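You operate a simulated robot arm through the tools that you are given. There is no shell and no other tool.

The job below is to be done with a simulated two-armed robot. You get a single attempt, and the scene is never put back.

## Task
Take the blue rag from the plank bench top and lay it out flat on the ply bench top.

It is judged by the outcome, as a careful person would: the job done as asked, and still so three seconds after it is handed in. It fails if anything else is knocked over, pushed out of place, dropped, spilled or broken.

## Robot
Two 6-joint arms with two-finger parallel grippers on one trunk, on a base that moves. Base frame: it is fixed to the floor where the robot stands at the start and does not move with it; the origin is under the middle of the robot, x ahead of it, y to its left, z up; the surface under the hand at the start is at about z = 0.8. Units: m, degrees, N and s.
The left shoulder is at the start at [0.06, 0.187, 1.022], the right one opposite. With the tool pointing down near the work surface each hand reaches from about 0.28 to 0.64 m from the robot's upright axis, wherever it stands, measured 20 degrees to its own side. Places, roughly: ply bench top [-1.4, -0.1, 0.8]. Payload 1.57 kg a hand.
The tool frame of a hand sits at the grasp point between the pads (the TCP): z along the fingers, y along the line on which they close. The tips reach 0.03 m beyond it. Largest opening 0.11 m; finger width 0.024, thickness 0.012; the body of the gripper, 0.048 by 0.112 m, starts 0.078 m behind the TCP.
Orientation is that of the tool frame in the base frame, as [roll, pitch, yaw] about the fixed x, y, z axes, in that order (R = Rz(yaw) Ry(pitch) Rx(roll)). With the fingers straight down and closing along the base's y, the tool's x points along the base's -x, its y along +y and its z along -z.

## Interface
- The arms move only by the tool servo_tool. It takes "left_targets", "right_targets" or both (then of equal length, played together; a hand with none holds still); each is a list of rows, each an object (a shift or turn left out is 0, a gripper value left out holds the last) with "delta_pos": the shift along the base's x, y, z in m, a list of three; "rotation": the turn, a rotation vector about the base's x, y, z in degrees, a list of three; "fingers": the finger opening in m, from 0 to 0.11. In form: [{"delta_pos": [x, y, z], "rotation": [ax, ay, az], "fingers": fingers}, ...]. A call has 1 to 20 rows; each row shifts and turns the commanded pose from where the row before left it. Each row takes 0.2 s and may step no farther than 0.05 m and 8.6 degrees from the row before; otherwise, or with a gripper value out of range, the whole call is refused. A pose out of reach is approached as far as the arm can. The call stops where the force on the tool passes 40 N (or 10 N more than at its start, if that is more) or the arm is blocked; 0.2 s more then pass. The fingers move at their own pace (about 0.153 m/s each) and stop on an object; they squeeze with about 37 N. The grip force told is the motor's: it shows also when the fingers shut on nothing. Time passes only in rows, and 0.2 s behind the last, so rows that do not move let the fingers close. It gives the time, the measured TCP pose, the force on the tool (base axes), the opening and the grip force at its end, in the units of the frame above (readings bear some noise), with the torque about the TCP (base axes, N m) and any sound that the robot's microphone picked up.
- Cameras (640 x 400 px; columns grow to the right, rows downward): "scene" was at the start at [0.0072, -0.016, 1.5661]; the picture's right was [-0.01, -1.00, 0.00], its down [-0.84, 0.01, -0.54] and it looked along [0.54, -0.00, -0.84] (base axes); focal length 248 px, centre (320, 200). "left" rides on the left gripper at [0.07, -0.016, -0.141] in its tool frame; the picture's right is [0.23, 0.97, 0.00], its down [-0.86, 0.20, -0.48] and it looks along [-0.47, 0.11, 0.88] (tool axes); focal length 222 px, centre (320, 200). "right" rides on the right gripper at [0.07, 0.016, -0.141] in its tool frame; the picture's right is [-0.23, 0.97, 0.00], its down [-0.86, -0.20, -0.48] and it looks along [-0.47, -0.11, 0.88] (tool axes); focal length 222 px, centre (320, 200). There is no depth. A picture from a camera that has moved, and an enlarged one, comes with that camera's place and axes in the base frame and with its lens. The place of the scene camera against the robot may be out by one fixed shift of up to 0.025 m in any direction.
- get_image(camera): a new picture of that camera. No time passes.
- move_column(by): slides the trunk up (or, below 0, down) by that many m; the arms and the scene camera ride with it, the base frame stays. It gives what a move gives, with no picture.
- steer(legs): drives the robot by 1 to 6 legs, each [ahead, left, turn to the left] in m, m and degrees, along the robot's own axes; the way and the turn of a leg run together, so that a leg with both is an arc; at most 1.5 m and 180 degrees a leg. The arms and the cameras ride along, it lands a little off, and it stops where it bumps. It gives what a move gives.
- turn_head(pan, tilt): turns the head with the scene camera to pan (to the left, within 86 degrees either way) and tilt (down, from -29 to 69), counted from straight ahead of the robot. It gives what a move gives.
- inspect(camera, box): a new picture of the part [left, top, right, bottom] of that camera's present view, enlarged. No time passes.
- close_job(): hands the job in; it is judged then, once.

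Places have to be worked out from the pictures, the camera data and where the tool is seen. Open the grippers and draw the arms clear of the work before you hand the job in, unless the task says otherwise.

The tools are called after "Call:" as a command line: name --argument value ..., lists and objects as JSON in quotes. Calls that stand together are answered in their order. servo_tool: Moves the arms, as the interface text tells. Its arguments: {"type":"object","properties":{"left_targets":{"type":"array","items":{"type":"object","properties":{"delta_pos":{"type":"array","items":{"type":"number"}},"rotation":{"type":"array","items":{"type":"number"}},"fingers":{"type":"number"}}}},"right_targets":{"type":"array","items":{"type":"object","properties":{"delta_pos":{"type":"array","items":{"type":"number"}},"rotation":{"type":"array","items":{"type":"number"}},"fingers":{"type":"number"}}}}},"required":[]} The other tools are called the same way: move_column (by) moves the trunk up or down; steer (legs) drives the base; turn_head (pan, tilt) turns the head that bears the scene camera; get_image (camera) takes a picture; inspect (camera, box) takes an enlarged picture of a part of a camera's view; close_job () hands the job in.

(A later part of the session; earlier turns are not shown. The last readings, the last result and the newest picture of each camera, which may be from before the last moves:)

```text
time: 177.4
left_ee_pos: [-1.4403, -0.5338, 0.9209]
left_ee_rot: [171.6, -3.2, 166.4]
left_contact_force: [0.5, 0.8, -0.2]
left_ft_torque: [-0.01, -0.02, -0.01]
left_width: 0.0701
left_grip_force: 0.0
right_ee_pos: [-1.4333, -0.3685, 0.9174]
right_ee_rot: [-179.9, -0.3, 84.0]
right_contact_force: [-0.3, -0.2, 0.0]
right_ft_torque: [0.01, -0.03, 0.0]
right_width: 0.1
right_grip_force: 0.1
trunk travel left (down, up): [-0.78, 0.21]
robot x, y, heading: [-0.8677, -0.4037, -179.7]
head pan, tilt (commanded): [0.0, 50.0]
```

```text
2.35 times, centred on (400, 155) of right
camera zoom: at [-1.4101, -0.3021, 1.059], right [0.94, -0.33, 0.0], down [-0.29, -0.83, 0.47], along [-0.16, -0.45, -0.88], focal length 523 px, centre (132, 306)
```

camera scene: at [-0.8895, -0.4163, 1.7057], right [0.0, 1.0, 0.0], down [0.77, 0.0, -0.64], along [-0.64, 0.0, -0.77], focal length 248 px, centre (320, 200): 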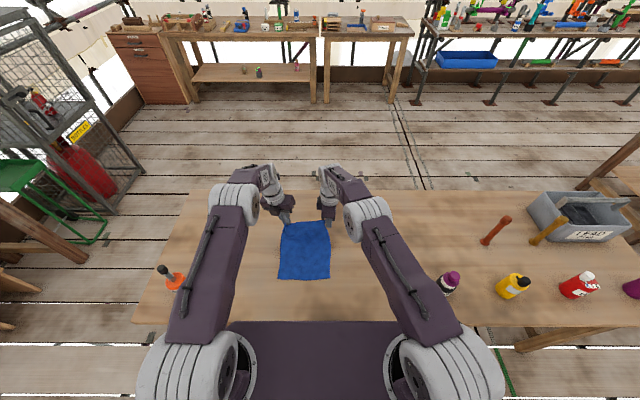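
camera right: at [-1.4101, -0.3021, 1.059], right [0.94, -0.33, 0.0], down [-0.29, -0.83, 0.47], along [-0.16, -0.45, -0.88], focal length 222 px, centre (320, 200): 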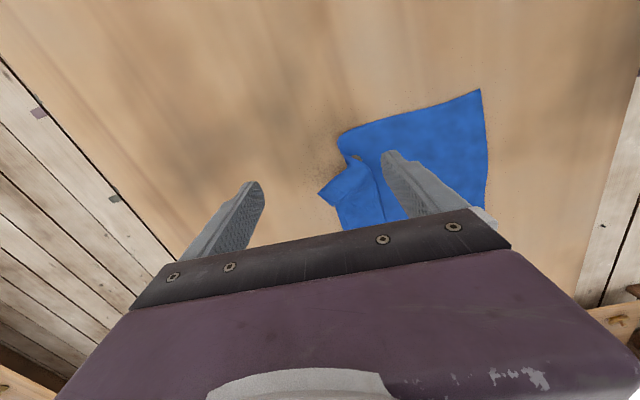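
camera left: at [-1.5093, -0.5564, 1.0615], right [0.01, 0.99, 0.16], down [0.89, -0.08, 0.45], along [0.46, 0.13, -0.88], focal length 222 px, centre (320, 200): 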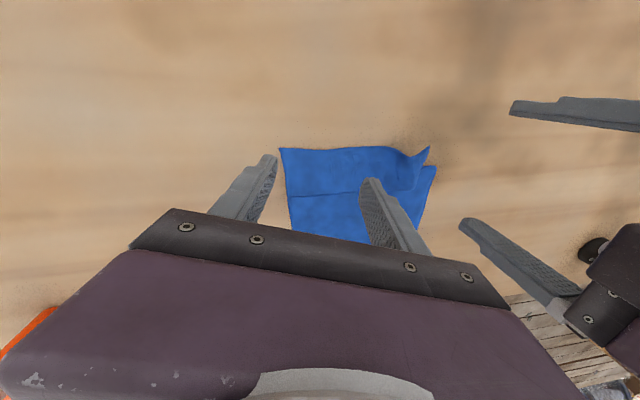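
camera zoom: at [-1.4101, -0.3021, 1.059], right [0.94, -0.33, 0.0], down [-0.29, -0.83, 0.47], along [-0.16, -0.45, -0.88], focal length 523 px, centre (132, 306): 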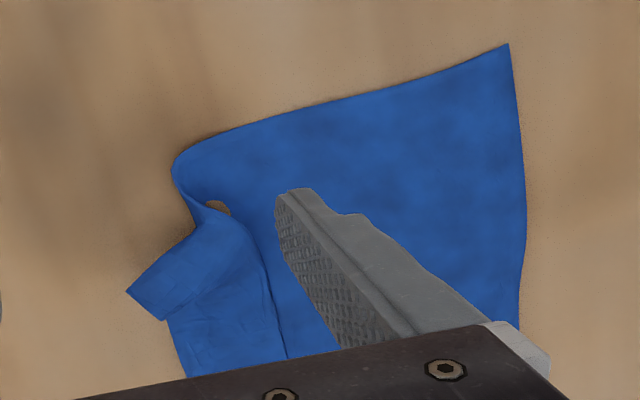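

It's actually a pleat: edge BC is at the far side as wanted, but the sheet has a Z-fold overlapping about 3.5 cm, and corner B curls up slightly. Drawing the near edge toward me should pull the pleat out. First I'll lift both hands clear and turn them to plain downward poses with fingers closed.

Call:
servo_tool --left_targets '[{"delta_pos": [0, 0, 0.03]}, {"delta_pos": [0, 0, 0.03]}, {"delta_pos": [0, 0, 0.03]}, {"delta_pos": [0.01, 0, 0.01], "rotation": [0, 0, -8.3]}, {"delta_pos": [0.01, 0, 0], "rotation": [0, 0, -8.3]}, {"delta_pos": [0.01, 0, 0], "rotation": [0, 0, -8.3]}, {"delta_pos": [0.01, 0, 0], "rotation": [0, 0, -8.3]}, {"delta_pos": [0.01, 0, 0], "rotation": [0, 0, -8.3]}, {"delta_pos": [0.01, 0, 0], "rotation": [0, 0, -8.3]}, {"delta_pos": [0.01, 0, 0], "rotation": [0, 0, -8.3]}, {"delta_pos": [0.01, 0, 0], "rotation": [0, 0, -8.3]}, {"delta_pos": [0.01, 0, 0], "rotation": [0, 0, -8.3]}, {"delta_pos": [0.01, 0, 0], "rotation": [0, 0, -8.3]}, {"delta_pos": [0.01, 0, 0], "rotation": [0, 0, -8.3]}, {"delta_pos": [0.01, 0, 0], "rotation": [0, 0, -8.3]}, {"delta_pos": [0.01, 0, 0], "rotation": [0, 0, -8.3]}, {"delta_pos": [0.01, 0, 0], "rotation": [0, 0, -8.3]}, {"rotation": [0, 0, -8.3]}, {}]' --right_targets '[{"delta_pos": [0, 0, 0.03]}, {"delta_pos": [0, 0, 0.03]}, {"delta_pos": [0, 0, 0.03]}, {"delta_pos": [0.01, 0.01, 0.01], "rotation": [0, 0, -7.6]}, {"delta_pos": [0.01, 0.01, 0], "rotation": [0, 0, -7.6]}, {"delta_pos": [0.01, 0, 0], "rotation": [0, 0, -7.6]}, {"delta_pos": [0.01, 0, 0], "rotation": [0, 0, -7.6]}, {"delta_pos": [0.01, 0, 0], "rotation": [0, 0, -7.6]}, {"delta_pos": [0.01, 0, 0], "rotation": [0, 0, -7.6]}, {"delta_pos": [0.01, 0, 0], "rotation": [0, 0, -7.6]}, {"delta_pos": [0.01, 0, 0], "rotation": [0, 0, -7.6]}, {"delta_pos": [0.01, 0, 0], "rotation": [0, 0, -7.6]}, {"delta_pos": [0.01, 0, 0], "rotation": [0, 0, -7.6]}, {"delta_pos": [0.01, 0, 0], "rotation": [0, 0, -7.6]}, {"delta_pos": [0.01, 0, 0]}, {"delta_pos": [0.01, 0, 0]}, {"delta_pos": [0.01, 0, 0]}, {}, {}]'

Call:
servo_tool --left_targets '[{"rotation": [0, 0, -8.3], "fingers": 0.02}, {"rotation": [0, 0, -8.3]}, {"rotation": [0, 0, -8.3]}, {"rotation": [0, 0, -8.3]}, {"rotation": [0, 0, -8.3]}, {"rotation": [4.2, 1.65, 0]}, {"rotation": [4.2, 1.65, 0]}, {}]' --right_targets '[{"fingers": 0.02}, {}, {}, {}, {}, {}, {}, {}]'

Call:
inspect --camera "scene" --box '[250, 190, 370, 300]'

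Call:
get_image --camera "left"

Call:
get_image --camera "right"

```text
time: 181.4
left_ee_pos: [-1.3003, -0.5355, 1.0208]
left_ee_rot: [171.7, -3.3, 41.9]
left_contact_force: [-0.2, 0.0, 0.2]
left_ft_torque: [-0.03, 0.02, 0.02]
left_width: 0.0701
left_grip_force: 0.1
right_ee_pos: [-1.2938, -0.3489, 1.0188]
right_ee_rot: [-179.9, -0.3, 0.4]
right_contact_force: [0.4, -0.5, -1.3]
right_ft_torque: [0.01, 0.0, 0.02]
right_width: 0.0999
right_grip_force: 0.0
trunk travel left (down, up): [-0.78, 0.21]
robot x, y, heading: [-0.8674, -0.399, -179.7]
head pan, tilt (commanded): [0.0, 50.0]
```

```text
time: 183.2
left_ee_pos: [-1.3003, -0.5353, 1.0208]
left_ee_rot: [179.9, 0.0, 0.2]
left_contact_force: [-0.2, -0.2, -0.8]
left_ft_torque: [0.01, 0.01, 0.0]
left_width: 0.0202
left_grip_force: 0.1
right_ee_pos: [-1.2948, -0.349, 1.0185]
right_ee_rot: [-180.0, -0.4, 0.4]
right_contact_force: [0.3, 0.2, -0.1]
right_ft_torque: [0.04, 0.0, 0.02]
right_width: 0.0199
right_grip_force: 0.1
trunk travel left (down, up): [-0.78, 0.21]
robot x, y, heading: [-0.8701, -0.4015, -179.9]
head pan, tilt (commanded): [0.0, 50.0]
```

```text
3.64 times, centred on (310, 245) of scene
camera zoom: at [-0.8896, -0.4157, 1.7057], right [0.0, 1.0, 0.0], down [0.77, 0.0, -0.64], along [-0.64, 0.0, -0.77], focal length 900 px, centre (356, 36)
```

zoom: 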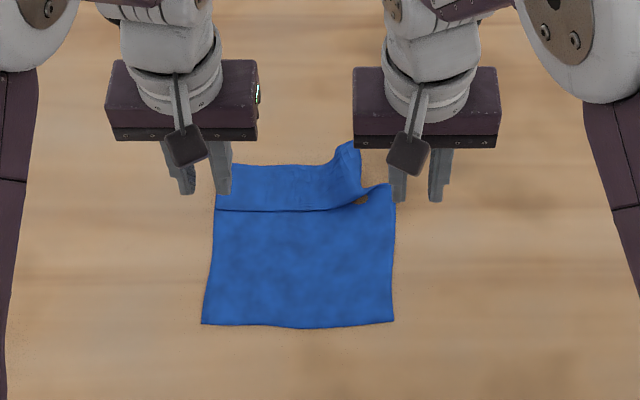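

```text
taken
camera left: at [-1.2309, -0.5186, 1.1616], right [0.23, -0.97, 0.0], down [-0.85, -0.2, 0.48], along [-0.47, -0.11, -0.88], focal length 222 px, centre (320, 200)
```

left: 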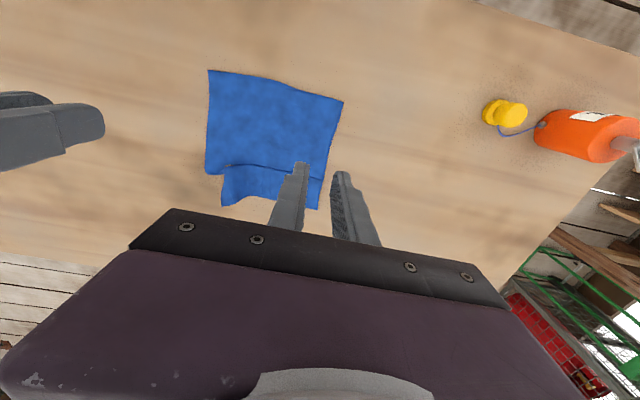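

```text
taken
camera right: at [-1.2256, -0.3651, 1.1595], right [-0.22, -0.98, 0.0], down [-0.86, 0.19, 0.47], along [-0.46, 0.11, -0.88], focal length 222 px, centre (320, 200)
```

right: 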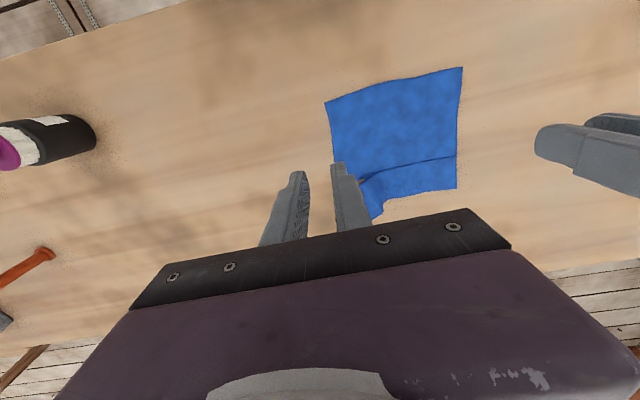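

Both hands are now in plain downward poses, and the near edge runs at x≈-1.256 from y≈-0.364 to -0.559. I'll close the fingers and lower onto the cloth about 2 cm inside that edge near each corner, stopping just above contact.

Call:
servo_tool --left_targets '[{"delta_pos": [0.008, 0, -0.03], "fingers": 0.0}, {"delta_pos": [0.008, 0, -0.035]}, {"delta_pos": [0.009, 0, -0.035]}, {"delta_pos": [0, 0, -0.035]}, {"delta_pos": [0, 0, -0.03]}, {"delta_pos": [0, 0, -0.015]}, {"delta_pos": [0, 0, -0.004]}, {}]' --right_targets '[{"delta_pos": [0.007, -0.014, -0.03], "fingers": 0.0}, {"delta_pos": [0.007, -0.014, -0.035]}, {"delta_pos": [0.006, -0.013, -0.035]}, {"delta_pos": [0, 0, -0.035]}, {"delta_pos": [0, 0, -0.03]}, {"delta_pos": [0, 0, -0.013]}, {"delta_pos": [0, 0, -0.004]}, {}]'

Call:
get_image --camera "left"

Call:
get_image --camera "right"

```text
time: 185.1
left_ee_pos: [-1.2755, -0.5352, 0.8365]
left_ee_rot: [180.0, 0.0, 0.2]
left_contact_force: [0.1, 0.3, 0.7]
left_ft_torque: [0.06, -0.01, 0.0]
left_width: 0.0002
left_grip_force: 21.7
right_ee_pos: [-1.2716, -0.3883, 0.8384]
right_ee_rot: [-179.9, -0.4, 0.4]
right_contact_force: [-0.3, -0.3, 1.2]
right_ft_torque: [0.05, -0.01, 0.01]
right_width: 0.0
right_grip_force: 20.8
trunk travel left (down, up): [-0.78, 0.21]
robot x, y, heading: [-0.8686, -0.3988, -180.0]
head pan, tilt (commanded): [0.0, 50.0]
```

```text
taken
camera left: at [-1.206, -0.5185, 0.9779], right [0.23, -0.97, 0.0], down [-0.85, -0.2, 0.48], along [-0.47, -0.11, -0.88], focal length 222 px, centre (320, 200)
```

left: 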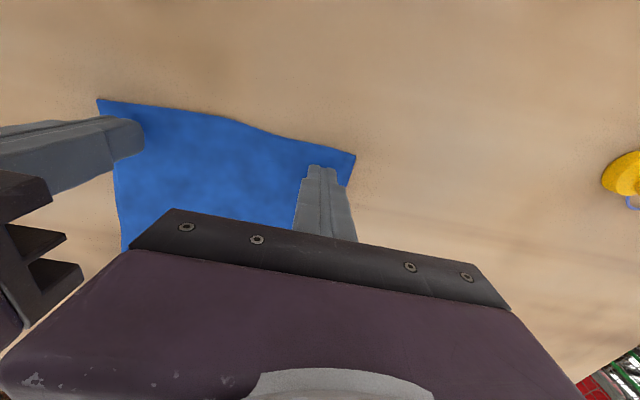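

```text
taken
camera right: at [-1.2037, -0.4052, 0.978], right [-0.22, -0.98, 0.0], down [-0.86, 0.19, 0.47], along [-0.46, 0.11, -0.88], focal length 222 px, centre (320, 200)
```

right: 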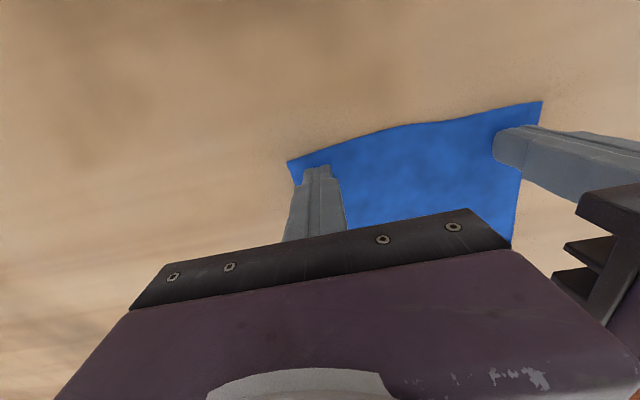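

The fingertips hover just over the near corners. I'll lower in tiny steps to a light press and read the forces.

Call:
servo_tool --left_targets '[{"delta_pos": [0, 0, -0.002]}, {"delta_pos": [0, 0, -0.0015]}, {"delta_pos": [0, 0, -0.001]}, {}]' --right_targets '[{"delta_pos": [0, 0, -0.003]}, {"delta_pos": [0, 0, -0.002]}, {"delta_pos": [0, 0, -0.0015]}, {}]'

```text
time: 186.1
left_ee_pos: [-1.2755, -0.535, 0.8332]
left_ee_rot: [180.0, 0.0, 0.2]
left_contact_force: [-1.0, -0.8, -0.3]
left_ft_torque: [0.04, 0.01, 0.03]
left_width: 0.0002
left_grip_force: 21.4
right_ee_pos: [-1.2736, -0.3904, 0.8311]
right_ee_rot: [-179.9, -0.4, 0.4]
right_contact_force: [2.0, -1.0, 6.9]
right_ft_torque: [0.0, 0.03, 0.01]
right_width: 0.0
right_grip_force: 21.6
trunk travel left (down, up): [-0.78, 0.21]
robot x, y, heading: [-0.871, -0.4013, -179.6]
head pan, tilt (commanded): [0.0, 50.0]
```

The right presses at about 7 N and the left isn't quite touching. I'll lower the left 1.5 mm more, then draw both hands 2 cm toward me and see whether the near edge follows.

Call:
servo_tool --left_targets '[{"delta_pos": [0, 0, -0.0015]}, {}, {"delta_pos": [0.005, 0, 0]}, {"delta_pos": [0.005, 0, 0]}, {"delta_pos": [0.005, 0, 0]}, {"delta_pos": [0.005, 0, 0]}, {}]' --right_targets '[{"delta_pos": [0, 0, 0.0005]}, {}, {"delta_pos": [0.005, 0, 0]}, {"delta_pos": [0.005, 0, 0]}, {"delta_pos": [0.005, 0, 0]}, {"delta_pos": [0.005, 0, 0]}, {}]'

Call:
inspect --camera "scene" --box '[250, 190, 370, 300]'

Call:
get_image --camera "left"

Call:
get_image --camera "right"

```text
time: 187.4
left_ee_pos: [-1.2588, -0.5348, 0.8321]
left_ee_rot: [180.0, 0.4, 0.1]
left_contact_force: [0.5, -1.1, 16.2]
left_ft_torque: [-0.01, -0.08, 0.01]
left_width: 0.0
left_grip_force: 21.3
right_ee_pos: [-1.2555, -0.3893, 0.8311]
right_ee_rot: [-180.0, -0.2, 0.5]
right_contact_force: [-0.9, 1.2, 6.1]
right_ft_torque: [0.06, 0.01, 0.01]
right_width: 0.0
right_grip_force: 20.8
trunk travel left (down, up): [-0.78, 0.21]
robot x, y, heading: [-0.8707, -0.4029, -180.0]
head pan, tilt (commanded): [0.0, 50.0]
stopped in row 6 (left hand): the force on the tool passed its limit at 41 N (the readings are from after the stop); the commanded pose is now the measured one
```

```text
3.64 times, centred on (310, 245) of scene
camera zoom: at [-0.8861, -0.4153, 1.7055], right [0.0, 1.0, 0.0], down [0.76, 0.0, -0.64], along [-0.64, 0.0, -0.76], focal length 900 px, centre (356, 36)
```

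zoom: 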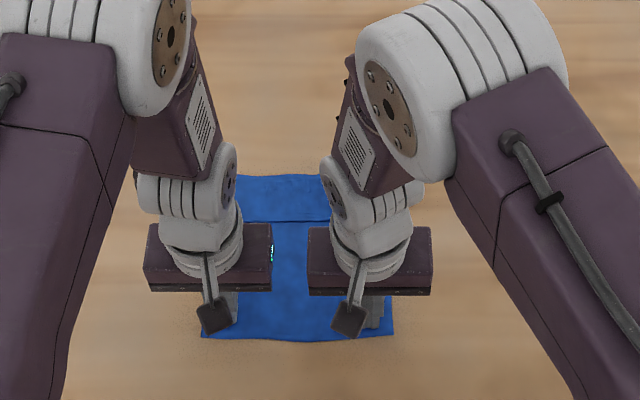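

```text
taken
camera left: at [-1.189, -0.5179, 0.9726], right [0.23, -0.97, 0.0], down [-0.85, -0.2, 0.48], along [-0.47, -0.11, -0.87], focal length 222 px, centre (320, 200)
```

left: 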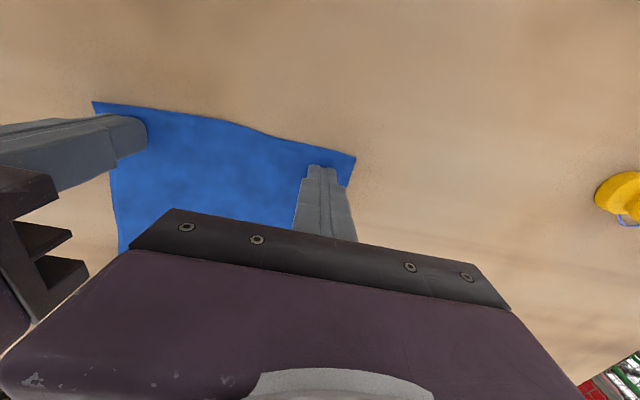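

```text
taken
camera right: at [-1.1858, -0.4058, 0.9722], right [-0.22, -0.98, 0.0], down [-0.86, 0.19, 0.48], along [-0.47, 0.11, -0.88], focal length 222 px, centre (320, 200)
```

right: 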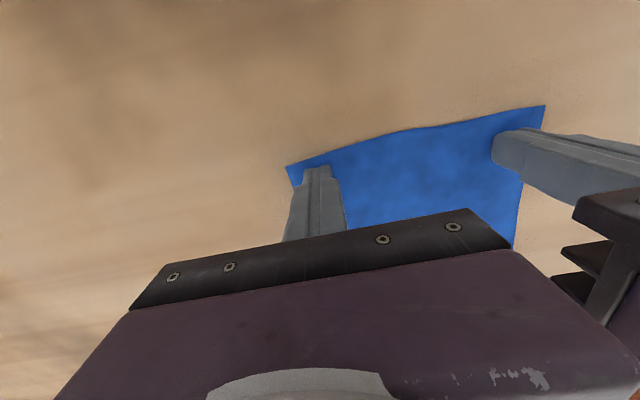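

The near edge follows my fingers, but the whole rag including the far strip moved along with it, so the pleat didn't open. I'll hold the far strip down with the left hand while the right hand pulls the near part; lifting both and repositioning first.

Call:
servo_tool --left_targets '[{"delta_pos": [0, 0, 0.01]}, {"delta_pos": [0, 0, 0.03]}, {"delta_pos": [-0.02, 0, 0.02]}, {"delta_pos": [-0.03, 0.008, 0]}, {"delta_pos": [-0.03, 0.009, 0]}, {"delta_pos": [-0.03, 0.009, 0]}, {"delta_pos": [-0.03, 0.009, 0]}, {"delta_pos": [-0.009, 0, 0]}, {"delta_pos": [0, 0, -0.02]}, {"delta_pos": [0, 0, -0.02]}, {"delta_pos": [0, 0, -0.01]}, {}]' --right_targets '[{"delta_pos": [0, 0, 0.01]}, {"delta_pos": [0, 0, 0.03]}, {"delta_pos": [0, -0.01, 0.02]}, {"delta_pos": [0, -0.02, 0]}, {"delta_pos": [0, -0.02, 0]}, {"delta_pos": [0, -0.01, 0]}, {}, {}, {"delta_pos": [0, 0, -0.02]}, {"delta_pos": [0, 0, -0.02]}, {"delta_pos": [0, 0, -0.01]}, {}]'

Call:
get_image --camera "left"

Call:
get_image --camera "right"

Call:
get_image --camera "scene"

```text
time: 190.0
left_ee_pos: [-1.41, -0.502, 0.8386]
left_ee_rot: [-180.0, 0.2, 0.2]
left_contact_force: [-0.1, 0.4, -0.6]
left_ft_torque: [0.02, 0.01, 0.02]
left_width: 0.0001
left_grip_force: 21.7
right_ee_pos: [-1.2558, -0.449, 0.8389]
right_ee_rot: [-180.0, -0.3, 0.4]
right_contact_force: [-0.5, -0.4, 1.0]
right_ft_torque: [0.0, -0.03, -0.02]
right_width: 0.0
right_grip_force: 21.6
trunk travel left (down, up): [-0.78, 0.21]
robot x, y, heading: [-0.8677, -0.3989, -179.8]
head pan, tilt (commanded): [0.0, 50.0]
```

```text
taken
camera left: at [-1.3399, -0.4837, 0.9806], right [0.23, -0.97, 0.0], down [-0.85, -0.2, 0.48], along [-0.47, -0.11, -0.88], focal length 222 px, centre (320, 200)
```

left: 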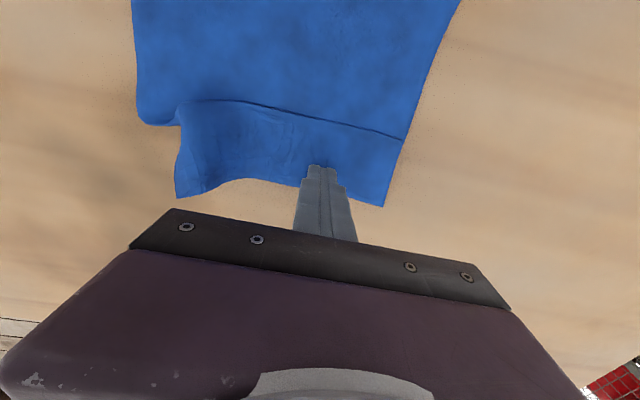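

```text
taken
camera right: at [-1.1868, -0.4654, 0.9804], right [-0.22, -0.98, 0.0], down [-0.86, 0.19, 0.47], along [-0.46, 0.11, -0.88], focal length 222 px, centre (320, 200)
```

right: 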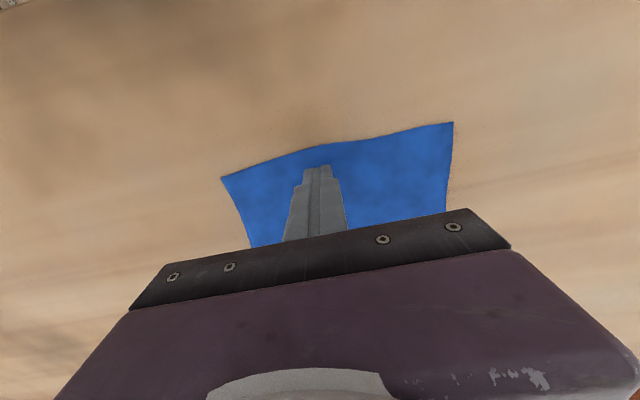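

```text
taken
camera scene: at [-0.8898, -0.4162, 1.7057], right [0.0, 1.0, 0.0], down [0.77, 0.0, -0.64], along [-0.64, 0.0, -0.77], focal length 248 px, centre (320, 200)
```

scene: 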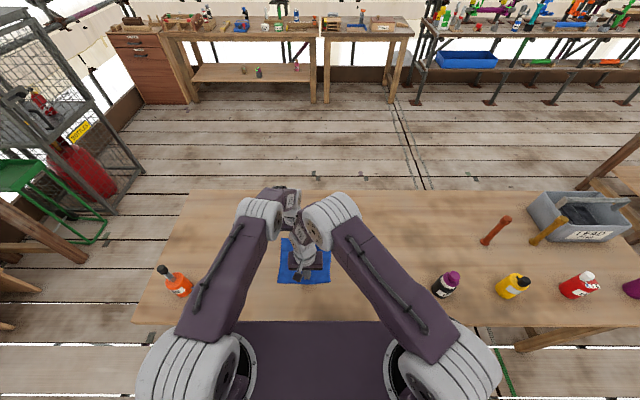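

This view shows the pleat clearly: the fold line, corner C, and corner B now lying flat. The left fingertip is over the far strip and the right over the near middle; I'll press both lightly and then draw the right hand toward me 3 cm.

Call:
servo_tool --left_targets '[{"delta_pos": [0, 0, -0.003]}, {"delta_pos": [0, 0, -0.002]}, {"delta_pos": [0, 0, -0.0015]}, {}]' --right_targets '[{"delta_pos": [0, 0, -0.003]}, {"delta_pos": [0, 0, -0.002]}, {"delta_pos": [0, 0, -0.0015]}, {}]'

Call:
servo_tool --right_targets '[{"delta_pos": [0.004, 0, 0]}, {"delta_pos": [0.004, 0, 0]}, {"delta_pos": [0.004, 0, 0]}, {"delta_pos": [0.004, 0, 0]}, {"delta_pos": [0.004, 0, 0]}, {"delta_pos": [0.004, 0, 0]}, {"delta_pos": [0.004, 0, 0]}, {}]'

Call:
get_image --camera "left"

Call:
get_image --camera "right"

```text
time: 191.0
left_ee_pos: [-1.4093, -0.4997, 0.8332]
left_ee_rot: [180.0, 0.3, 0.1]
left_contact_force: [-0.7, -0.1, 0.6]
left_ft_torque: [0.02, 0.0, -0.03]
left_width: 0.0
left_grip_force: 20.9
right_ee_pos: [-1.2568, -0.4499, 0.8349]
right_ee_rot: [-179.9, -0.2, 0.4]
right_contact_force: [-0.6, -0.5, 0.3]
right_ft_torque: [-0.03, 0.0, 0.03]
right_width: 0.0
right_grip_force: 21.2
trunk travel left (down, up): [-0.78, 0.21]
robot x, y, heading: [-0.8731, -0.4008, -179.6]
head pan, tilt (commanded): [0.0, 50.0]
```

```text
time: 192.8
left_ee_pos: [-1.4102, -0.4997, 0.8337]
left_ee_rot: [-179.9, 0.1, 0.2]
left_contact_force: [0.3, -0.1, -1.5]
left_ft_torque: [-0.01, -0.02, -0.02]
left_width: 0.0
left_grip_force: 21.1
right_ee_pos: [-1.2274, -0.4496, 0.8341]
right_ee_rot: [-179.9, -0.4, 0.4]
right_contact_force: [-0.6, 1.1, 0.9]
right_ft_torque: [0.01, 0.0, -0.01]
right_width: 0.0001
right_grip_force: 21.6
trunk travel left (down, up): [-0.78, 0.21]
robot x, y, heading: [-0.8678, -0.4013, -180.0]
head pan, tilt (commanded): [0.0, 50.0]
```

```text
taken
camera left: at [-1.3399, -0.4833, 0.9747], right [0.23, -0.97, 0.0], down [-0.85, -0.2, 0.48], along [-0.47, -0.11, -0.88], focal length 222 px, centre (320, 200)
```

left: 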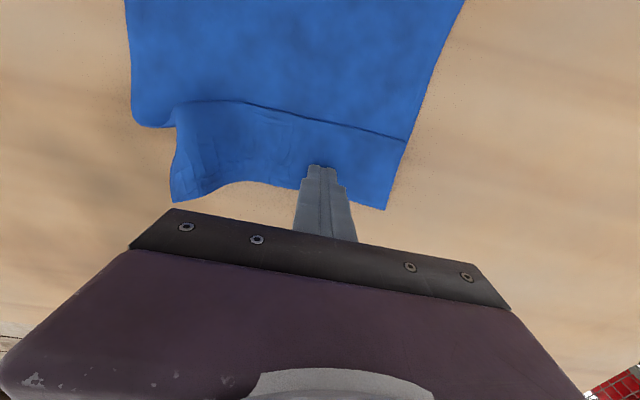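

```text
taken
camera right: at [-1.1582, -0.4662, 0.9747], right [-0.22, -0.98, 0.0], down [-0.86, 0.19, 0.47], along [-0.46, 0.11, -0.88], focal length 222 px, centre (320, 200)
```

right: 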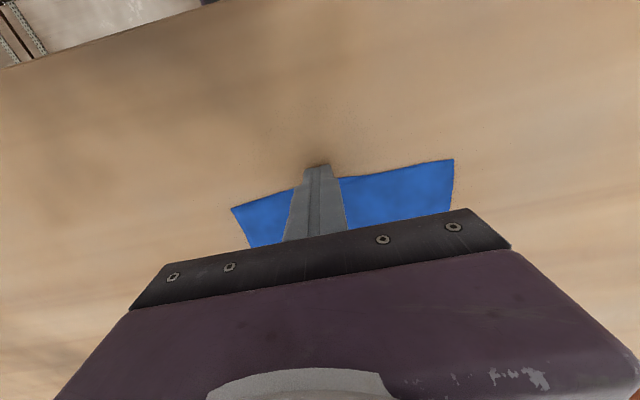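

Neither fingertip was actually pressing (about 0 N), so the right just slid over. I'll reposition the right hand back over the cloth and lower both until I read a real light press.

Call:
servo_tool --left_targets '[{}, {}, {}, {"delta_pos": [0, 0, -0.001]}, {"delta_pos": [0, 0, -0.001]}, {}]' --right_targets '[{"delta_pos": [0, 0, 0.005]}, {"delta_pos": [-0.015, 0, 0]}, {"delta_pos": [-0.016, 0, 0]}, {"delta_pos": [0, 0, -0.005]}, {"delta_pos": [0, 0, -0.0025]}, {}]'

```text
time: 194.2
left_ee_pos: [-1.4106, -0.4999, 0.8329]
left_ee_rot: [-179.9, 0.3, 0.1]
left_contact_force: [-0.2, -2.1, 6.7]
left_ft_torque: [-0.08, -0.05, -0.05]
left_width: 0.0
left_grip_force: 21.4
right_ee_pos: [-1.259, -0.4497, 0.8329]
right_ee_rot: [-179.9, -0.2, 0.4]
right_contact_force: [0.3, 0.6, 0.0]
right_ft_torque: [0.0, -0.01, 0.01]
right_width: 0.0002
right_grip_force: 21.4
trunk travel left (down, up): [-0.78, 0.21]
robot x, y, heading: [-0.8736, -0.4039, -179.8]
head pan, tilt (commanded): [0.0, 50.0]
```

The left now presses at about 7 N. I'll lower the right another 1.5 mm and then draw it toward me slowly.

Call:
servo_tool --right_targets '[{"delta_pos": [0, 0, -0.001]}, {"delta_pos": [0, 0, -0.0005]}, {}]'

Call:
servo_tool --right_targets '[{"delta_pos": [0.004, 0, 0]}, {"delta_pos": [0.004, 0, 0]}, {"delta_pos": [0.004, 0, 0]}, {"delta_pos": [0.004, 0, 0]}, {"delta_pos": [0.004, 0, 0]}, {}]'

Call:
get_image --camera "left"

Call:
get_image --camera "right"

```text
time: 195.0
left_ee_pos: [-1.4082, -0.4991, 0.8338]
left_ee_rot: [-180.0, 0.3, 0.1]
left_contact_force: [-1.1, -0.6, 1.7]
left_ft_torque: [0.01, -0.03, 0.0]
left_width: 0.0001
left_grip_force: 21.1
right_ee_pos: [-1.2599, -0.4503, 0.8319]
right_ee_rot: [180.0, -0.1, 0.5]
right_contact_force: [0.6, 0.6, 19.7]
right_ft_torque: [0.02, -0.01, 0.01]
right_width: 0.0
right_grip_force: 21.1
trunk travel left (down, up): [-0.78, 0.21]
robot x, y, heading: [-0.8734, -0.4041, -179.7]
head pan, tilt (commanded): [0.0, 50.0]
```

```text
time: 196.4
left_ee_pos: [-1.4086, -0.4993, 0.8318]
left_ee_rot: [-179.9, 0.3, 0.2]
left_contact_force: [-0.2, 0.1, 1.1]
left_ft_torque: [0.0, 0.0, -0.01]
left_width: 0.0001
left_grip_force: 20.9
right_ee_pos: [-1.2394, -0.4509, 0.8304]
right_ee_rot: [-180.0, -0.1, 0.4]
right_contact_force: [-8.6, 0.1, 31.1]
right_ft_torque: [0.05, 0.23, 0.03]
right_width: 0.0001
right_grip_force: 21.7
trunk travel left (down, up): [-0.78, 0.21]
robot x, y, heading: [-0.8684, -0.4015, -180.0]
head pan, tilt (commanded): [0.0, 50.0]
```

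```text
taken
camera left: at [-1.339, -0.4827, 0.9732], right [0.23, -0.97, 0.0], down [-0.85, -0.2, 0.48], along [-0.47, -0.11, -0.88], focal length 222 px, centre (320, 200)
```

left: 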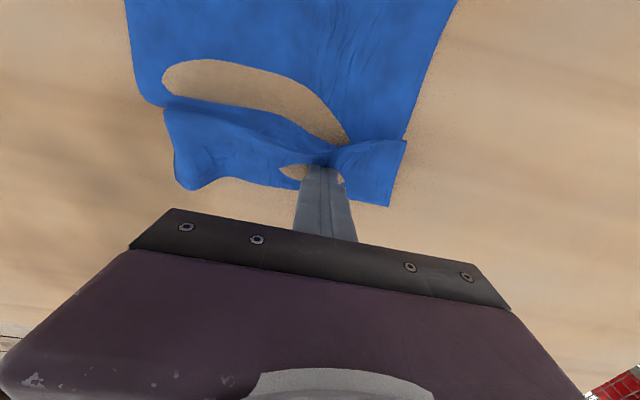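

```text
taken
camera right: at [-1.1706, -0.4661, 0.9719], right [-0.22, -0.98, 0.0], down [-0.86, 0.19, 0.48], along [-0.47, 0.11, -0.88], focal length 222 px, centre (320, 200)
```

right: 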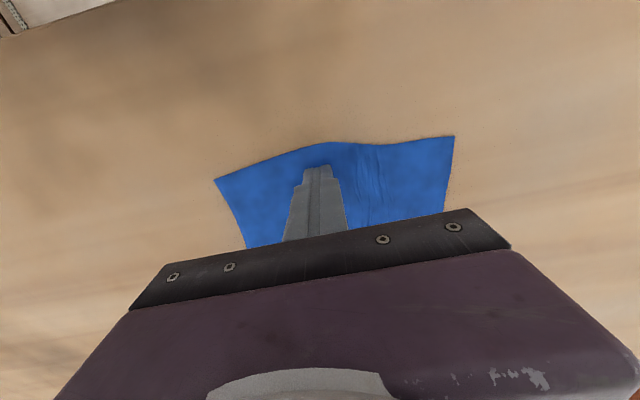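

The pull is stretching the cloth around the pinned spot rather than opening the pleat evenly, and I'm pressing too hard. I'll lift both hands off and check how the rag lies.

Call:
servo_tool --left_targets '[{"delta_pos": [0, 0, 0.01]}, {"delta_pos": [0, 0, 0.03]}, {"delta_pos": [0, -0.02, 0.04]}, {"delta_pos": [0.02, -0.03, 0.04]}, {"delta_pos": [0.03, -0.03, 0.03]}, {"delta_pos": [0.03, -0.03, 0]}, {}]' --right_targets '[{"delta_pos": [0, 0, 0.01]}, {"delta_pos": [0, 0, 0.03]}, {"delta_pos": [0, 0.02, 0.04]}, {"delta_pos": [0, 0.03, 0.04]}, {"delta_pos": [0, 0.03, 0.03]}, {"delta_pos": [0, 0.03, 0]}, {}]'

Call:
inspect --camera "scene" --box '[250, 190, 370, 300]'

Call:
get_image --camera "left"

Call:
get_image --camera "right"

```text
refused: row 4 steps farther than a row can; nothing moved
```

```text
3.64 times, centred on (310, 245) of scene
camera zoom: at [-0.8876, -0.4155, 1.7059], right [0.0, 1.0, 0.0], down [0.77, 0.0, -0.64], along [-0.64, 0.0, -0.77], focal length 900 px, centre (356, 36)
```

zoom: 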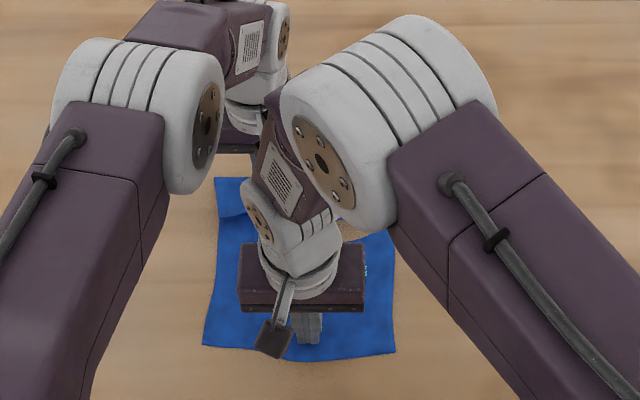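

```text
taken
camera left: at [-1.339, -0.4827, 0.9732], right [0.23, -0.97, 0.0], down [-0.85, -0.2, 0.48], along [-0.47, -0.11, -0.88], focal length 222 px, centre (320, 200)
```

left: 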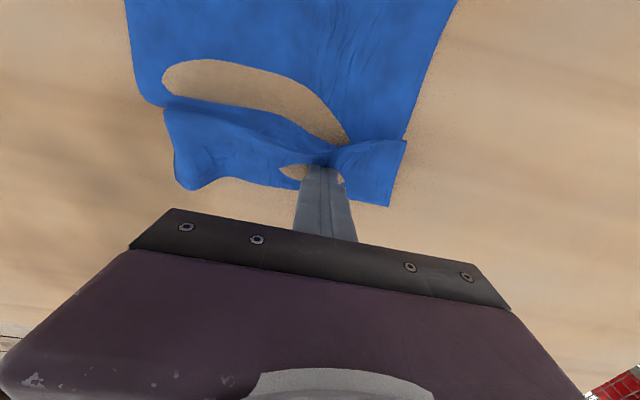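

```text
taken
camera right: at [-1.1706, -0.4661, 0.9719], right [-0.22, -0.98, 0.0], down [-0.86, 0.19, 0.48], along [-0.47, 0.11, -0.88], focal length 222 px, centre (320, 200)
```

right: 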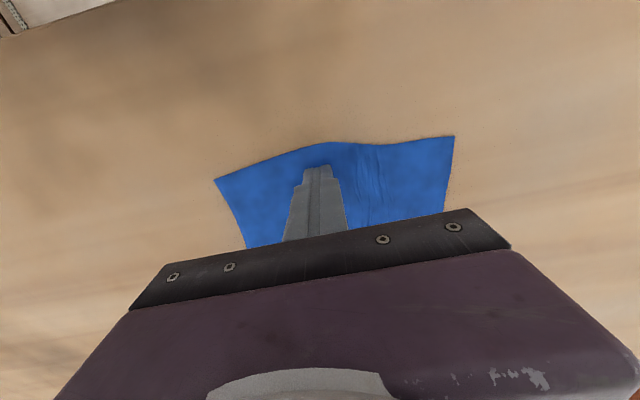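

The move was refused for too large a step, so nothing changed. I'll retry with smaller steps, lifting both hands straight up first.

Call:
servo_tool --left_targets '[{"delta_pos": [0, 0, 0.01]}, {"delta_pos": [0, 0, 0.03]}, {"delta_pos": [0, -0.01, 0.035]}, {"delta_pos": [0.015, -0.025, 0.03]}, {"delta_pos": [0.025, -0.025, 0.02]}, {"delta_pos": [0.025, -0.025, 0]}, {}]' --right_targets '[{"delta_pos": [0, 0, 0.01]}, {"delta_pos": [0, 0, 0.03]}, {"delta_pos": [0, 0.01, 0.035]}, {"delta_pos": [0, 0.03, 0.03]}, {"delta_pos": [0, 0.03, 0.02]}, {"delta_pos": [0, 0.03, 0]}, {}]'

Call:
inspect --camera "scene" --box '[250, 190, 370, 300]'

Call:
get_image --camera "left"

Call:
get_image --camera "right"

```text
time: 198.0
left_ee_pos: [-1.3446, -0.5818, 0.9568]
left_ee_rot: [180.0, 0.2, 0.2]
left_contact_force: [-0.4, 0.3, -0.1]
left_ft_torque: [0.03, 0.02, 0.0]
left_width: 0.0001
left_grip_force: 21.0
right_ee_pos: [-1.2408, -0.348, 0.9534]
right_ee_rot: [-179.9, -0.3, 0.4]
right_contact_force: [0.0, -0.8, -0.5]
right_ft_torque: [0.03, 0.0, 0.03]
right_width: 0.0001
right_grip_force: 21.0
trunk travel left (down, up): [-0.78, 0.21]
robot x, y, heading: [-0.8699, -0.4, -179.8]
head pan, tilt (commanded): [0.0, 50.0]
```

```text
3.64 times, centred on (310, 245) of scene
camera zoom: at [-0.8902, -0.4164, 1.7057], right [0.0, 1.0, 0.0], down [0.77, 0.0, -0.64], along [-0.64, 0.0, -0.77], focal length 900 px, centre (356, 36)
```

zoom: 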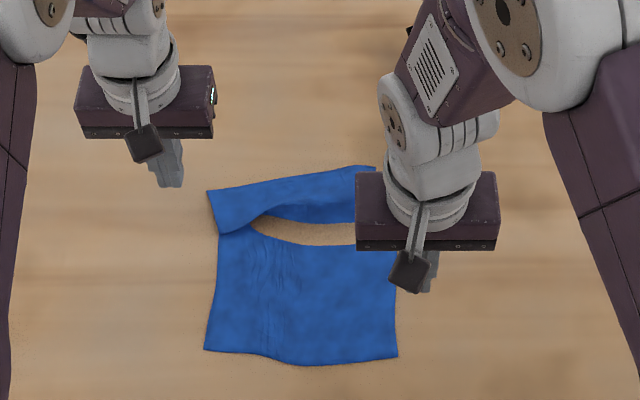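

```text
taken
camera left: at [-1.2745, -0.566, 1.0988], right [0.23, -0.97, 0.0], down [-0.85, -0.2, 0.48], along [-0.47, -0.11, -0.88], focal length 222 px, centre (320, 200)
```

left: 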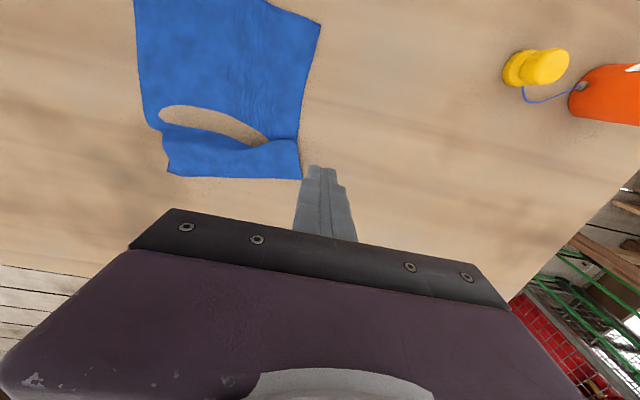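

```text
taken
camera right: at [-1.1715, -0.3636, 1.0945], right [-0.22, -0.98, 0.0], down [-0.86, 0.19, 0.47], along [-0.46, 0.11, -0.88], focal length 222 px, centre (320, 200)
```

right: 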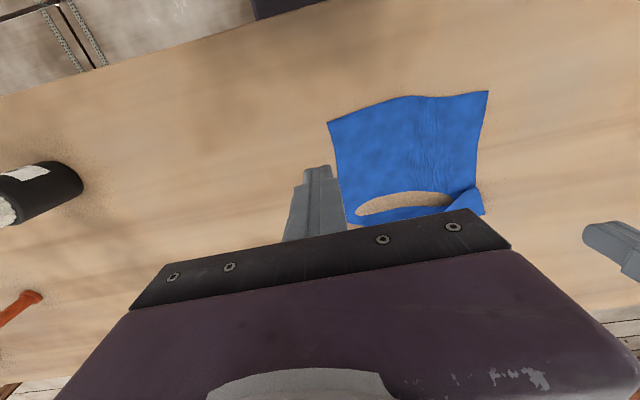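

The pleat has partly opened on the right, with a dipped valley in between; the near edge is now at x≈-1.22. The reliable move so far is light press-and-drag, so I'll first bring the whole rag about 6 cm toward me from the near corners, which gives me room to draw the far edge forward afterwards.

Call:
servo_tool --left_targets '[{"delta_pos": [0.035, 0.016, -0.02]}, {"delta_pos": [0.035, 0.016, -0.02]}, {"delta_pos": [0.034, 0.015, -0.02]}, {"delta_pos": [0, 0, -0.03]}, {"delta_pos": [0, 0, -0.02]}, {"delta_pos": [0, 0, -0.007]}, {"delta_pos": [0, 0, -0.004]}, {"delta_pos": [0, 0, -0.002]}, {}]' --right_targets '[{"delta_pos": [0.002, -0.015, -0.02]}, {"delta_pos": [0.002, -0.015, -0.02]}, {"delta_pos": [0.002, -0.012, -0.02]}, {"delta_pos": [0, 0, -0.03]}, {"delta_pos": [0, 0, -0.02]}, {"delta_pos": [0, 0, -0.005]}, {"delta_pos": [0, 0, -0.004]}, {"delta_pos": [0, 0, -0.001]}, {}]'

Call:
get_image --camera "left"

Call:
get_image --camera "right"

```text
time: 200.0
left_ee_pos: [-1.2389, -0.5382, 0.834]
left_ee_rot: [-179.9, 0.2, 0.2]
left_contact_force: [0.7, 0.7, 0.6]
left_ft_torque: [-0.01, -0.02, 0.0]
left_width: 0.0001
left_grip_force: 21.0
right_ee_pos: [-1.2331, -0.3919, 0.8353]
right_ee_rot: [-179.9, -0.2, 0.4]
right_contact_force: [1.0, 0.3, -0.6]
right_ft_torque: [-0.02, -0.02, 0.01]
right_width: 0.0
right_grip_force: 21.3
trunk travel left (down, up): [-0.78, 0.21]
robot x, y, heading: [-0.87, -0.4026, -179.8]
head pan, tilt (commanded): [0.0, 50.0]
```

```text
taken
camera left: at [-1.1701, -0.5215, 0.9755], right [0.23, -0.97, 0.0], down [-0.85, -0.2, 0.48], along [-0.47, -0.11, -0.88], focal length 222 px, centre (320, 200)
```

left: 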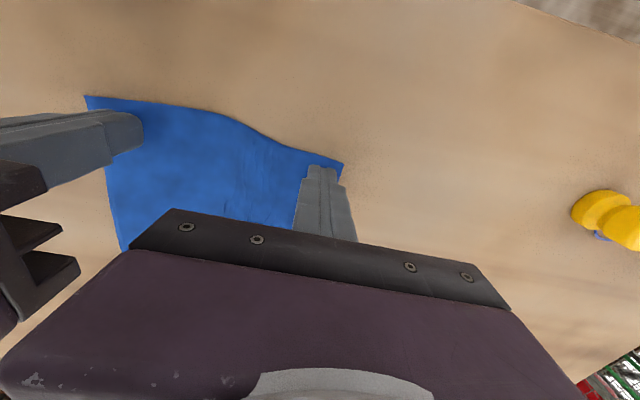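

```text
taken
camera right: at [-1.1643, -0.4079, 0.9759], right [-0.22, -0.98, 0.0], down [-0.86, 0.19, 0.47], along [-0.46, 0.11, -0.88], focal length 222 px, centre (320, 200)
```

right: 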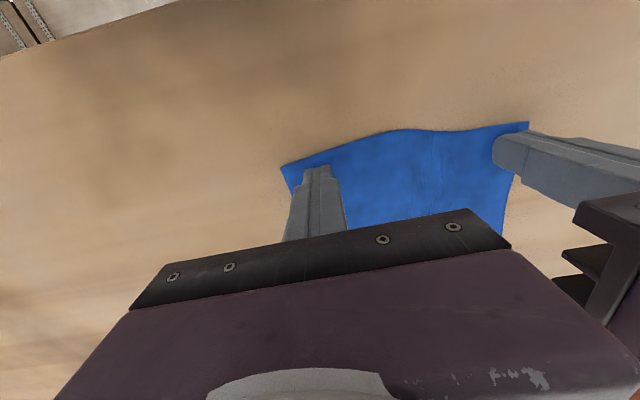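

Positioned about 1.5–2 cm inside the near corners. I'll make contact in small steps and check forces.

Call:
servo_tool --left_targets '[{"delta_pos": [0, 0, -0.001]}, {"delta_pos": [0, 0, -0.0008]}, {}]' --right_targets '[{"delta_pos": [0, 0, -0.002]}, {"delta_pos": [0, 0, -0.001]}, {}]'

```text
time: 200.8
left_ee_pos: [-1.2403, -0.5376, 0.8327]
left_ee_rot: [-180.0, 0.1, 0.1]
left_contact_force: [0.0, -1.3, 1.0]
left_ft_torque: [-0.02, 0.03, 0.02]
left_width: 0.0001
left_grip_force: 21.6
right_ee_pos: [-1.2344, -0.3919, 0.8312]
right_ee_rot: [-179.9, -0.3, 0.4]
right_contact_force: [-0.9, 1.4, 4.5]
right_ft_torque: [0.04, 0.01, -0.03]
right_width: 0.0001
right_grip_force: 21.2
trunk travel left (down, up): [-0.78, 0.21]
robot x, y, heading: [-0.873, -0.3998, -179.8]
head pan, tilt (commanded): [0.0, 50.0]
```

The right reads about 4.5 N and the left about 1 N. I'll add 1 mm to the left and drag both toward me in small steps, about 4 cm.

Call:
servo_tool --left_targets '[{"delta_pos": [0, 0, -0.001]}, {"delta_pos": [0.005, 0, 0]}, {"delta_pos": [0.005, 0, 0]}, {"delta_pos": [0.005, 0, 0]}, {"delta_pos": [0.005, 0, 0]}, {"delta_pos": [0.005, 0, 0]}, {"delta_pos": [0.005, 0, 0]}, {"delta_pos": [0.005, 0, 0]}, {"delta_pos": [0.005, 0, 0]}, {}]' --right_targets '[{"delta_pos": [0, 0, -0.0003]}, {"delta_pos": [0.005, 0, 0]}, {"delta_pos": [0.005, 0, 0]}, {"delta_pos": [0.005, 0, 0]}, {"delta_pos": [0.005, 0, 0]}, {"delta_pos": [0.005, 0, 0]}, {"delta_pos": [0.005, 0, 0]}, {"delta_pos": [0.005, 0, 0]}, {"delta_pos": [0.005, 0, 0]}, {}]'

Call:
get_image --camera "left"

Call:
get_image --camera "right"

Call:
inspect --camera "scene" --box '[250, 190, 370, 300]'

```text
time: 203.0
left_ee_pos: [-1.2007, -0.537, 0.8321]
left_ee_rot: [-180.0, 0.3, 0.2]
left_contact_force: [-5.1, -0.3, 23.2]
left_ft_torque: [0.08, 0.02, 0.05]
left_width: 0.0
left_grip_force: 21.3
right_ee_pos: [-1.1933, -0.391, 0.8332]
right_ee_rot: [180.0, -0.2, 0.4]
right_contact_force: [-0.1, -0.1, 0.7]
right_ft_torque: [-0.01, 0.02, -0.03]
right_width: 0.0
right_grip_force: 20.9
trunk travel left (down, up): [-0.78, 0.21]
robot x, y, heading: [-0.871, -0.4005, -179.7]
head pan, tilt (commanded): [0.0, 50.0]
```

```text
taken
camera left: at [-1.1302, -0.5207, 0.9726], right [0.23, -0.97, 0.0], down [-0.85, -0.2, 0.48], along [-0.47, -0.11, -0.88], focal length 222 px, centre (320, 200)
```

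left: 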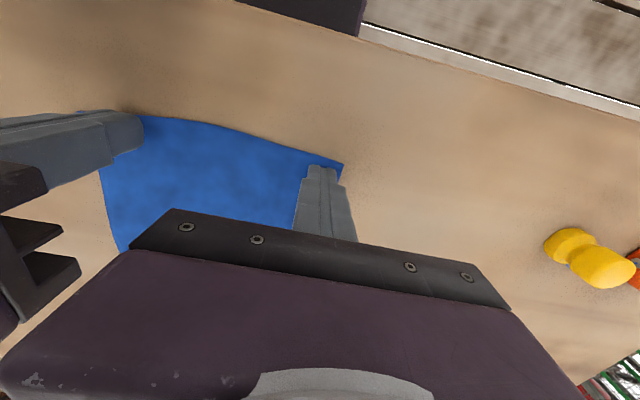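

```text
taken
camera right: at [-1.1245, -0.4076, 0.9734], right [-0.22, -0.98, 0.0], down [-0.86, 0.19, 0.48], along [-0.46, 0.11, -0.88], focal length 222 px, centre (320, 200)
```

right: 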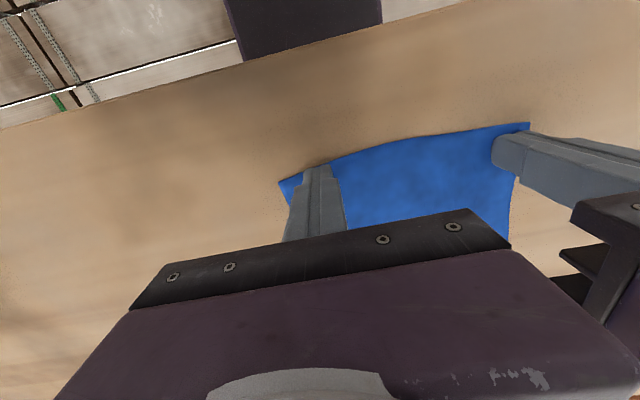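

```text
3.64 times, centred on (310, 245) of scene
camera zoom: at [-0.8885, -0.4151, 1.7058], right [0.0, 1.0, 0.0], down [0.77, 0.0, -0.64], along [-0.64, 0.0, -0.77], focal length 900 px, centre (356, 36)
```

zoom: 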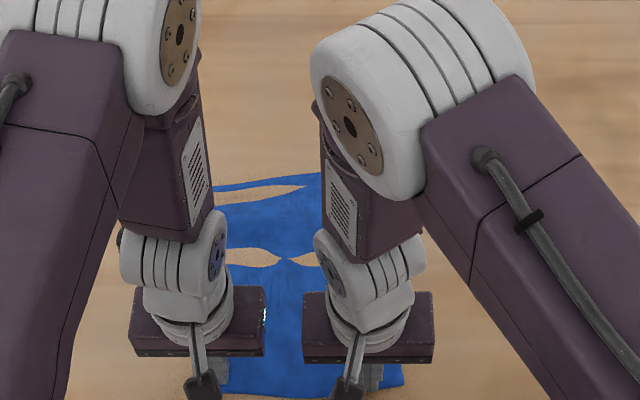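

The near edge came 4 cm toward me while the far edge stayed put, so the pleat is opening. I'll lift off and look at the whole rag.

Call:
servo_tool --left_targets '[{"delta_pos": [0, 0, 0.01]}, {"delta_pos": [0, -0.01, 0.03]}, {"delta_pos": [0, -0.025, 0.035]}, {"delta_pos": [0, -0.03, 0.035]}, {"delta_pos": [0, -0.03, 0.02]}, {}]' --right_targets '[{"delta_pos": [0, 0, 0.01]}, {"delta_pos": [0, 0.01, 0.03]}, {"delta_pos": [0, 0.025, 0.035]}, {"delta_pos": [0, 0.03, 0.035]}, {"delta_pos": [0, 0.03, 0.02]}, {}]'

Call:
inspect --camera "scene" --box '[250, 190, 370, 300]'

Call:
get_image --camera "left"

Call:
get_image --camera "right"

```text
time: 204.4
left_ee_pos: [-1.1987, -0.6335, 0.96]
left_ee_rot: [-180.0, 0.2, 0.2]
left_contact_force: [-0.4, -0.6, -0.2]
left_ft_torque: [0.0, -0.02, 0.01]
left_width: 0.0
left_grip_force: 21.9
right_ee_pos: [-1.1937, -0.2986, 0.9588]
right_ee_rot: [-179.9, -0.3, 0.5]
right_contact_force: [-0.1, -0.6, 0.3]
right_ft_torque: [0.0, -0.03, 0.01]
right_width: 0.0
right_grip_force: 21.3
trunk travel left (down, up): [-0.78, 0.21]
robot x, y, heading: [-0.8717, -0.4011, -180.0]
head pan, tilt (commanded): [0.0, 50.0]
```

```text
3.64 times, centred on (310, 245) of scene
camera zoom: at [-0.8905, -0.4165, 1.7056], right [0.0, 1.0, 0.0], down [0.77, 0.0, -0.64], along [-0.64, 0.0, -0.77], focal length 900 px, centre (356, 36)
```

zoom: 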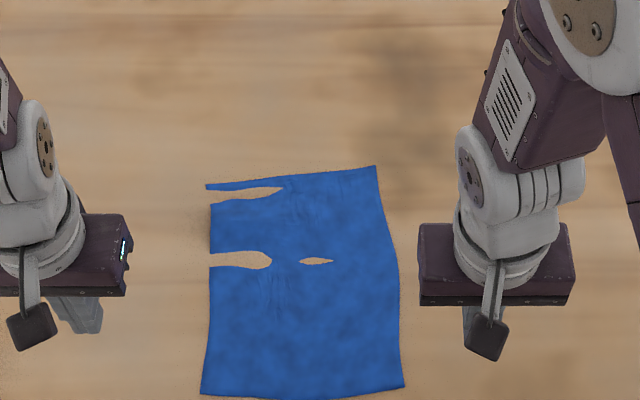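

```text
taken
camera left: at [-1.1291, -0.6174, 1.1019], right [0.23, -0.97, 0.0], down [-0.85, -0.2, 0.48], along [-0.47, -0.11, -0.88], focal length 222 px, centre (320, 200)
```

left: 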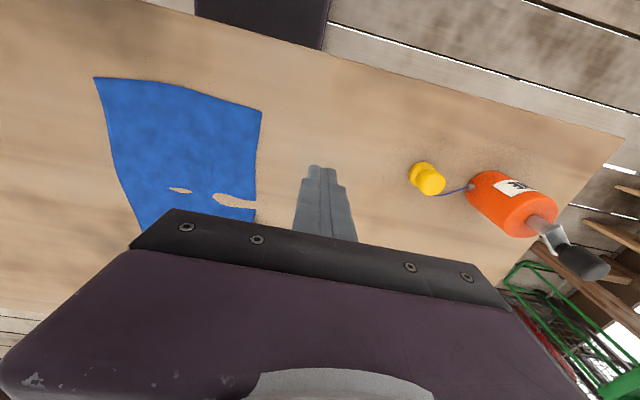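

```text
taken
camera right: at [-1.1242, -0.3149, 1.0989], right [-0.22, -0.98, 0.0], down [-0.86, 0.19, 0.47], along [-0.46, 0.11, -0.88], focal length 222 px, centre (320, 200)
```

right: 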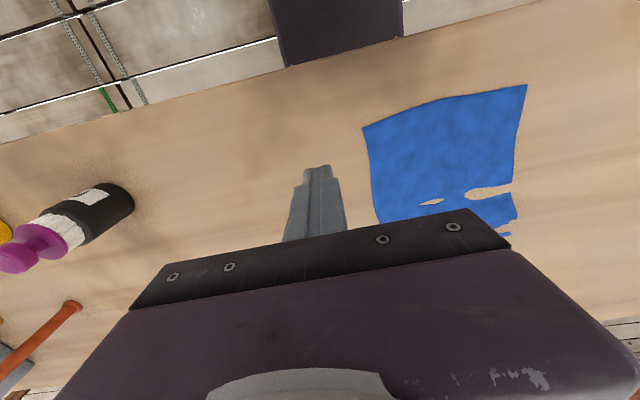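

Excellent — the pleat has opened and the rag is spread to its full size; only shallow dips remain along its left side, where there's about 3 cm of slack. Drawing the near-left corner D about 3 cm toward me should pull that straight.

Call:
servo_tool --left_targets '[{"delta_pos": [0, 0.035, 0]}, {"delta_pos": [0, 0.035, -0.02]}, {"delta_pos": [0, 0.033, -0.03]}, {"delta_pos": [0, 0, -0.035]}, {"delta_pos": [0, 0, -0.025]}, {"delta_pos": [0, 0, -0.01]}, {"delta_pos": [0, 0, -0.005]}, {"delta_pos": [0, 0, -0.002]}, {}]'

Call:
get_image --camera "left"

```text
time: 206.4
left_ee_pos: [-1.1997, -0.5292, 0.8337]
left_ee_rot: [180.0, 0.2, 0.2]
left_contact_force: [0.9, 0.7, 0.2]
left_ft_torque: [-0.01, 0.02, 0.01]
left_width: 0.0
left_grip_force: 21.4
right_ee_pos: [-1.1937, -0.298, 0.9578]
right_ee_rot: [-179.9, -0.2, 0.4]
right_contact_force: [0.3, 0.0, 0.4]
right_ft_torque: [0.0, -0.02, 0.0]
right_width: 0.0002
right_grip_force: 21.6
trunk travel left (down, up): [-0.78, 0.21]
robot x, y, heading: [-0.8685, -0.4003, -179.9]
head pan, tilt (commanded): [0.0, 50.0]
```

```text
taken
camera left: at [-1.1309, -0.5119, 0.9741], right [0.23, -0.97, 0.0], down [-0.85, -0.2, 0.48], along [-0.47, -0.11, -0.88], focal length 222 px, centre (320, 200)
```

left: 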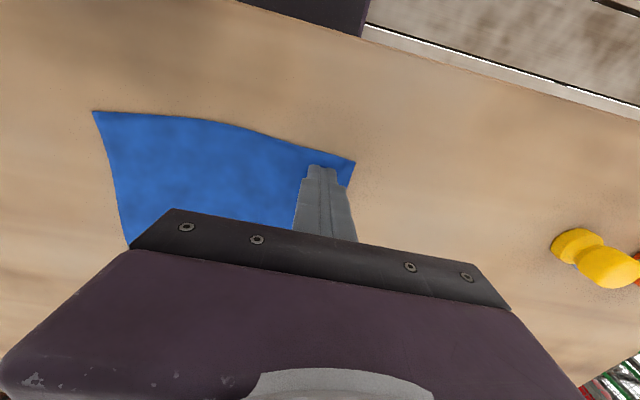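

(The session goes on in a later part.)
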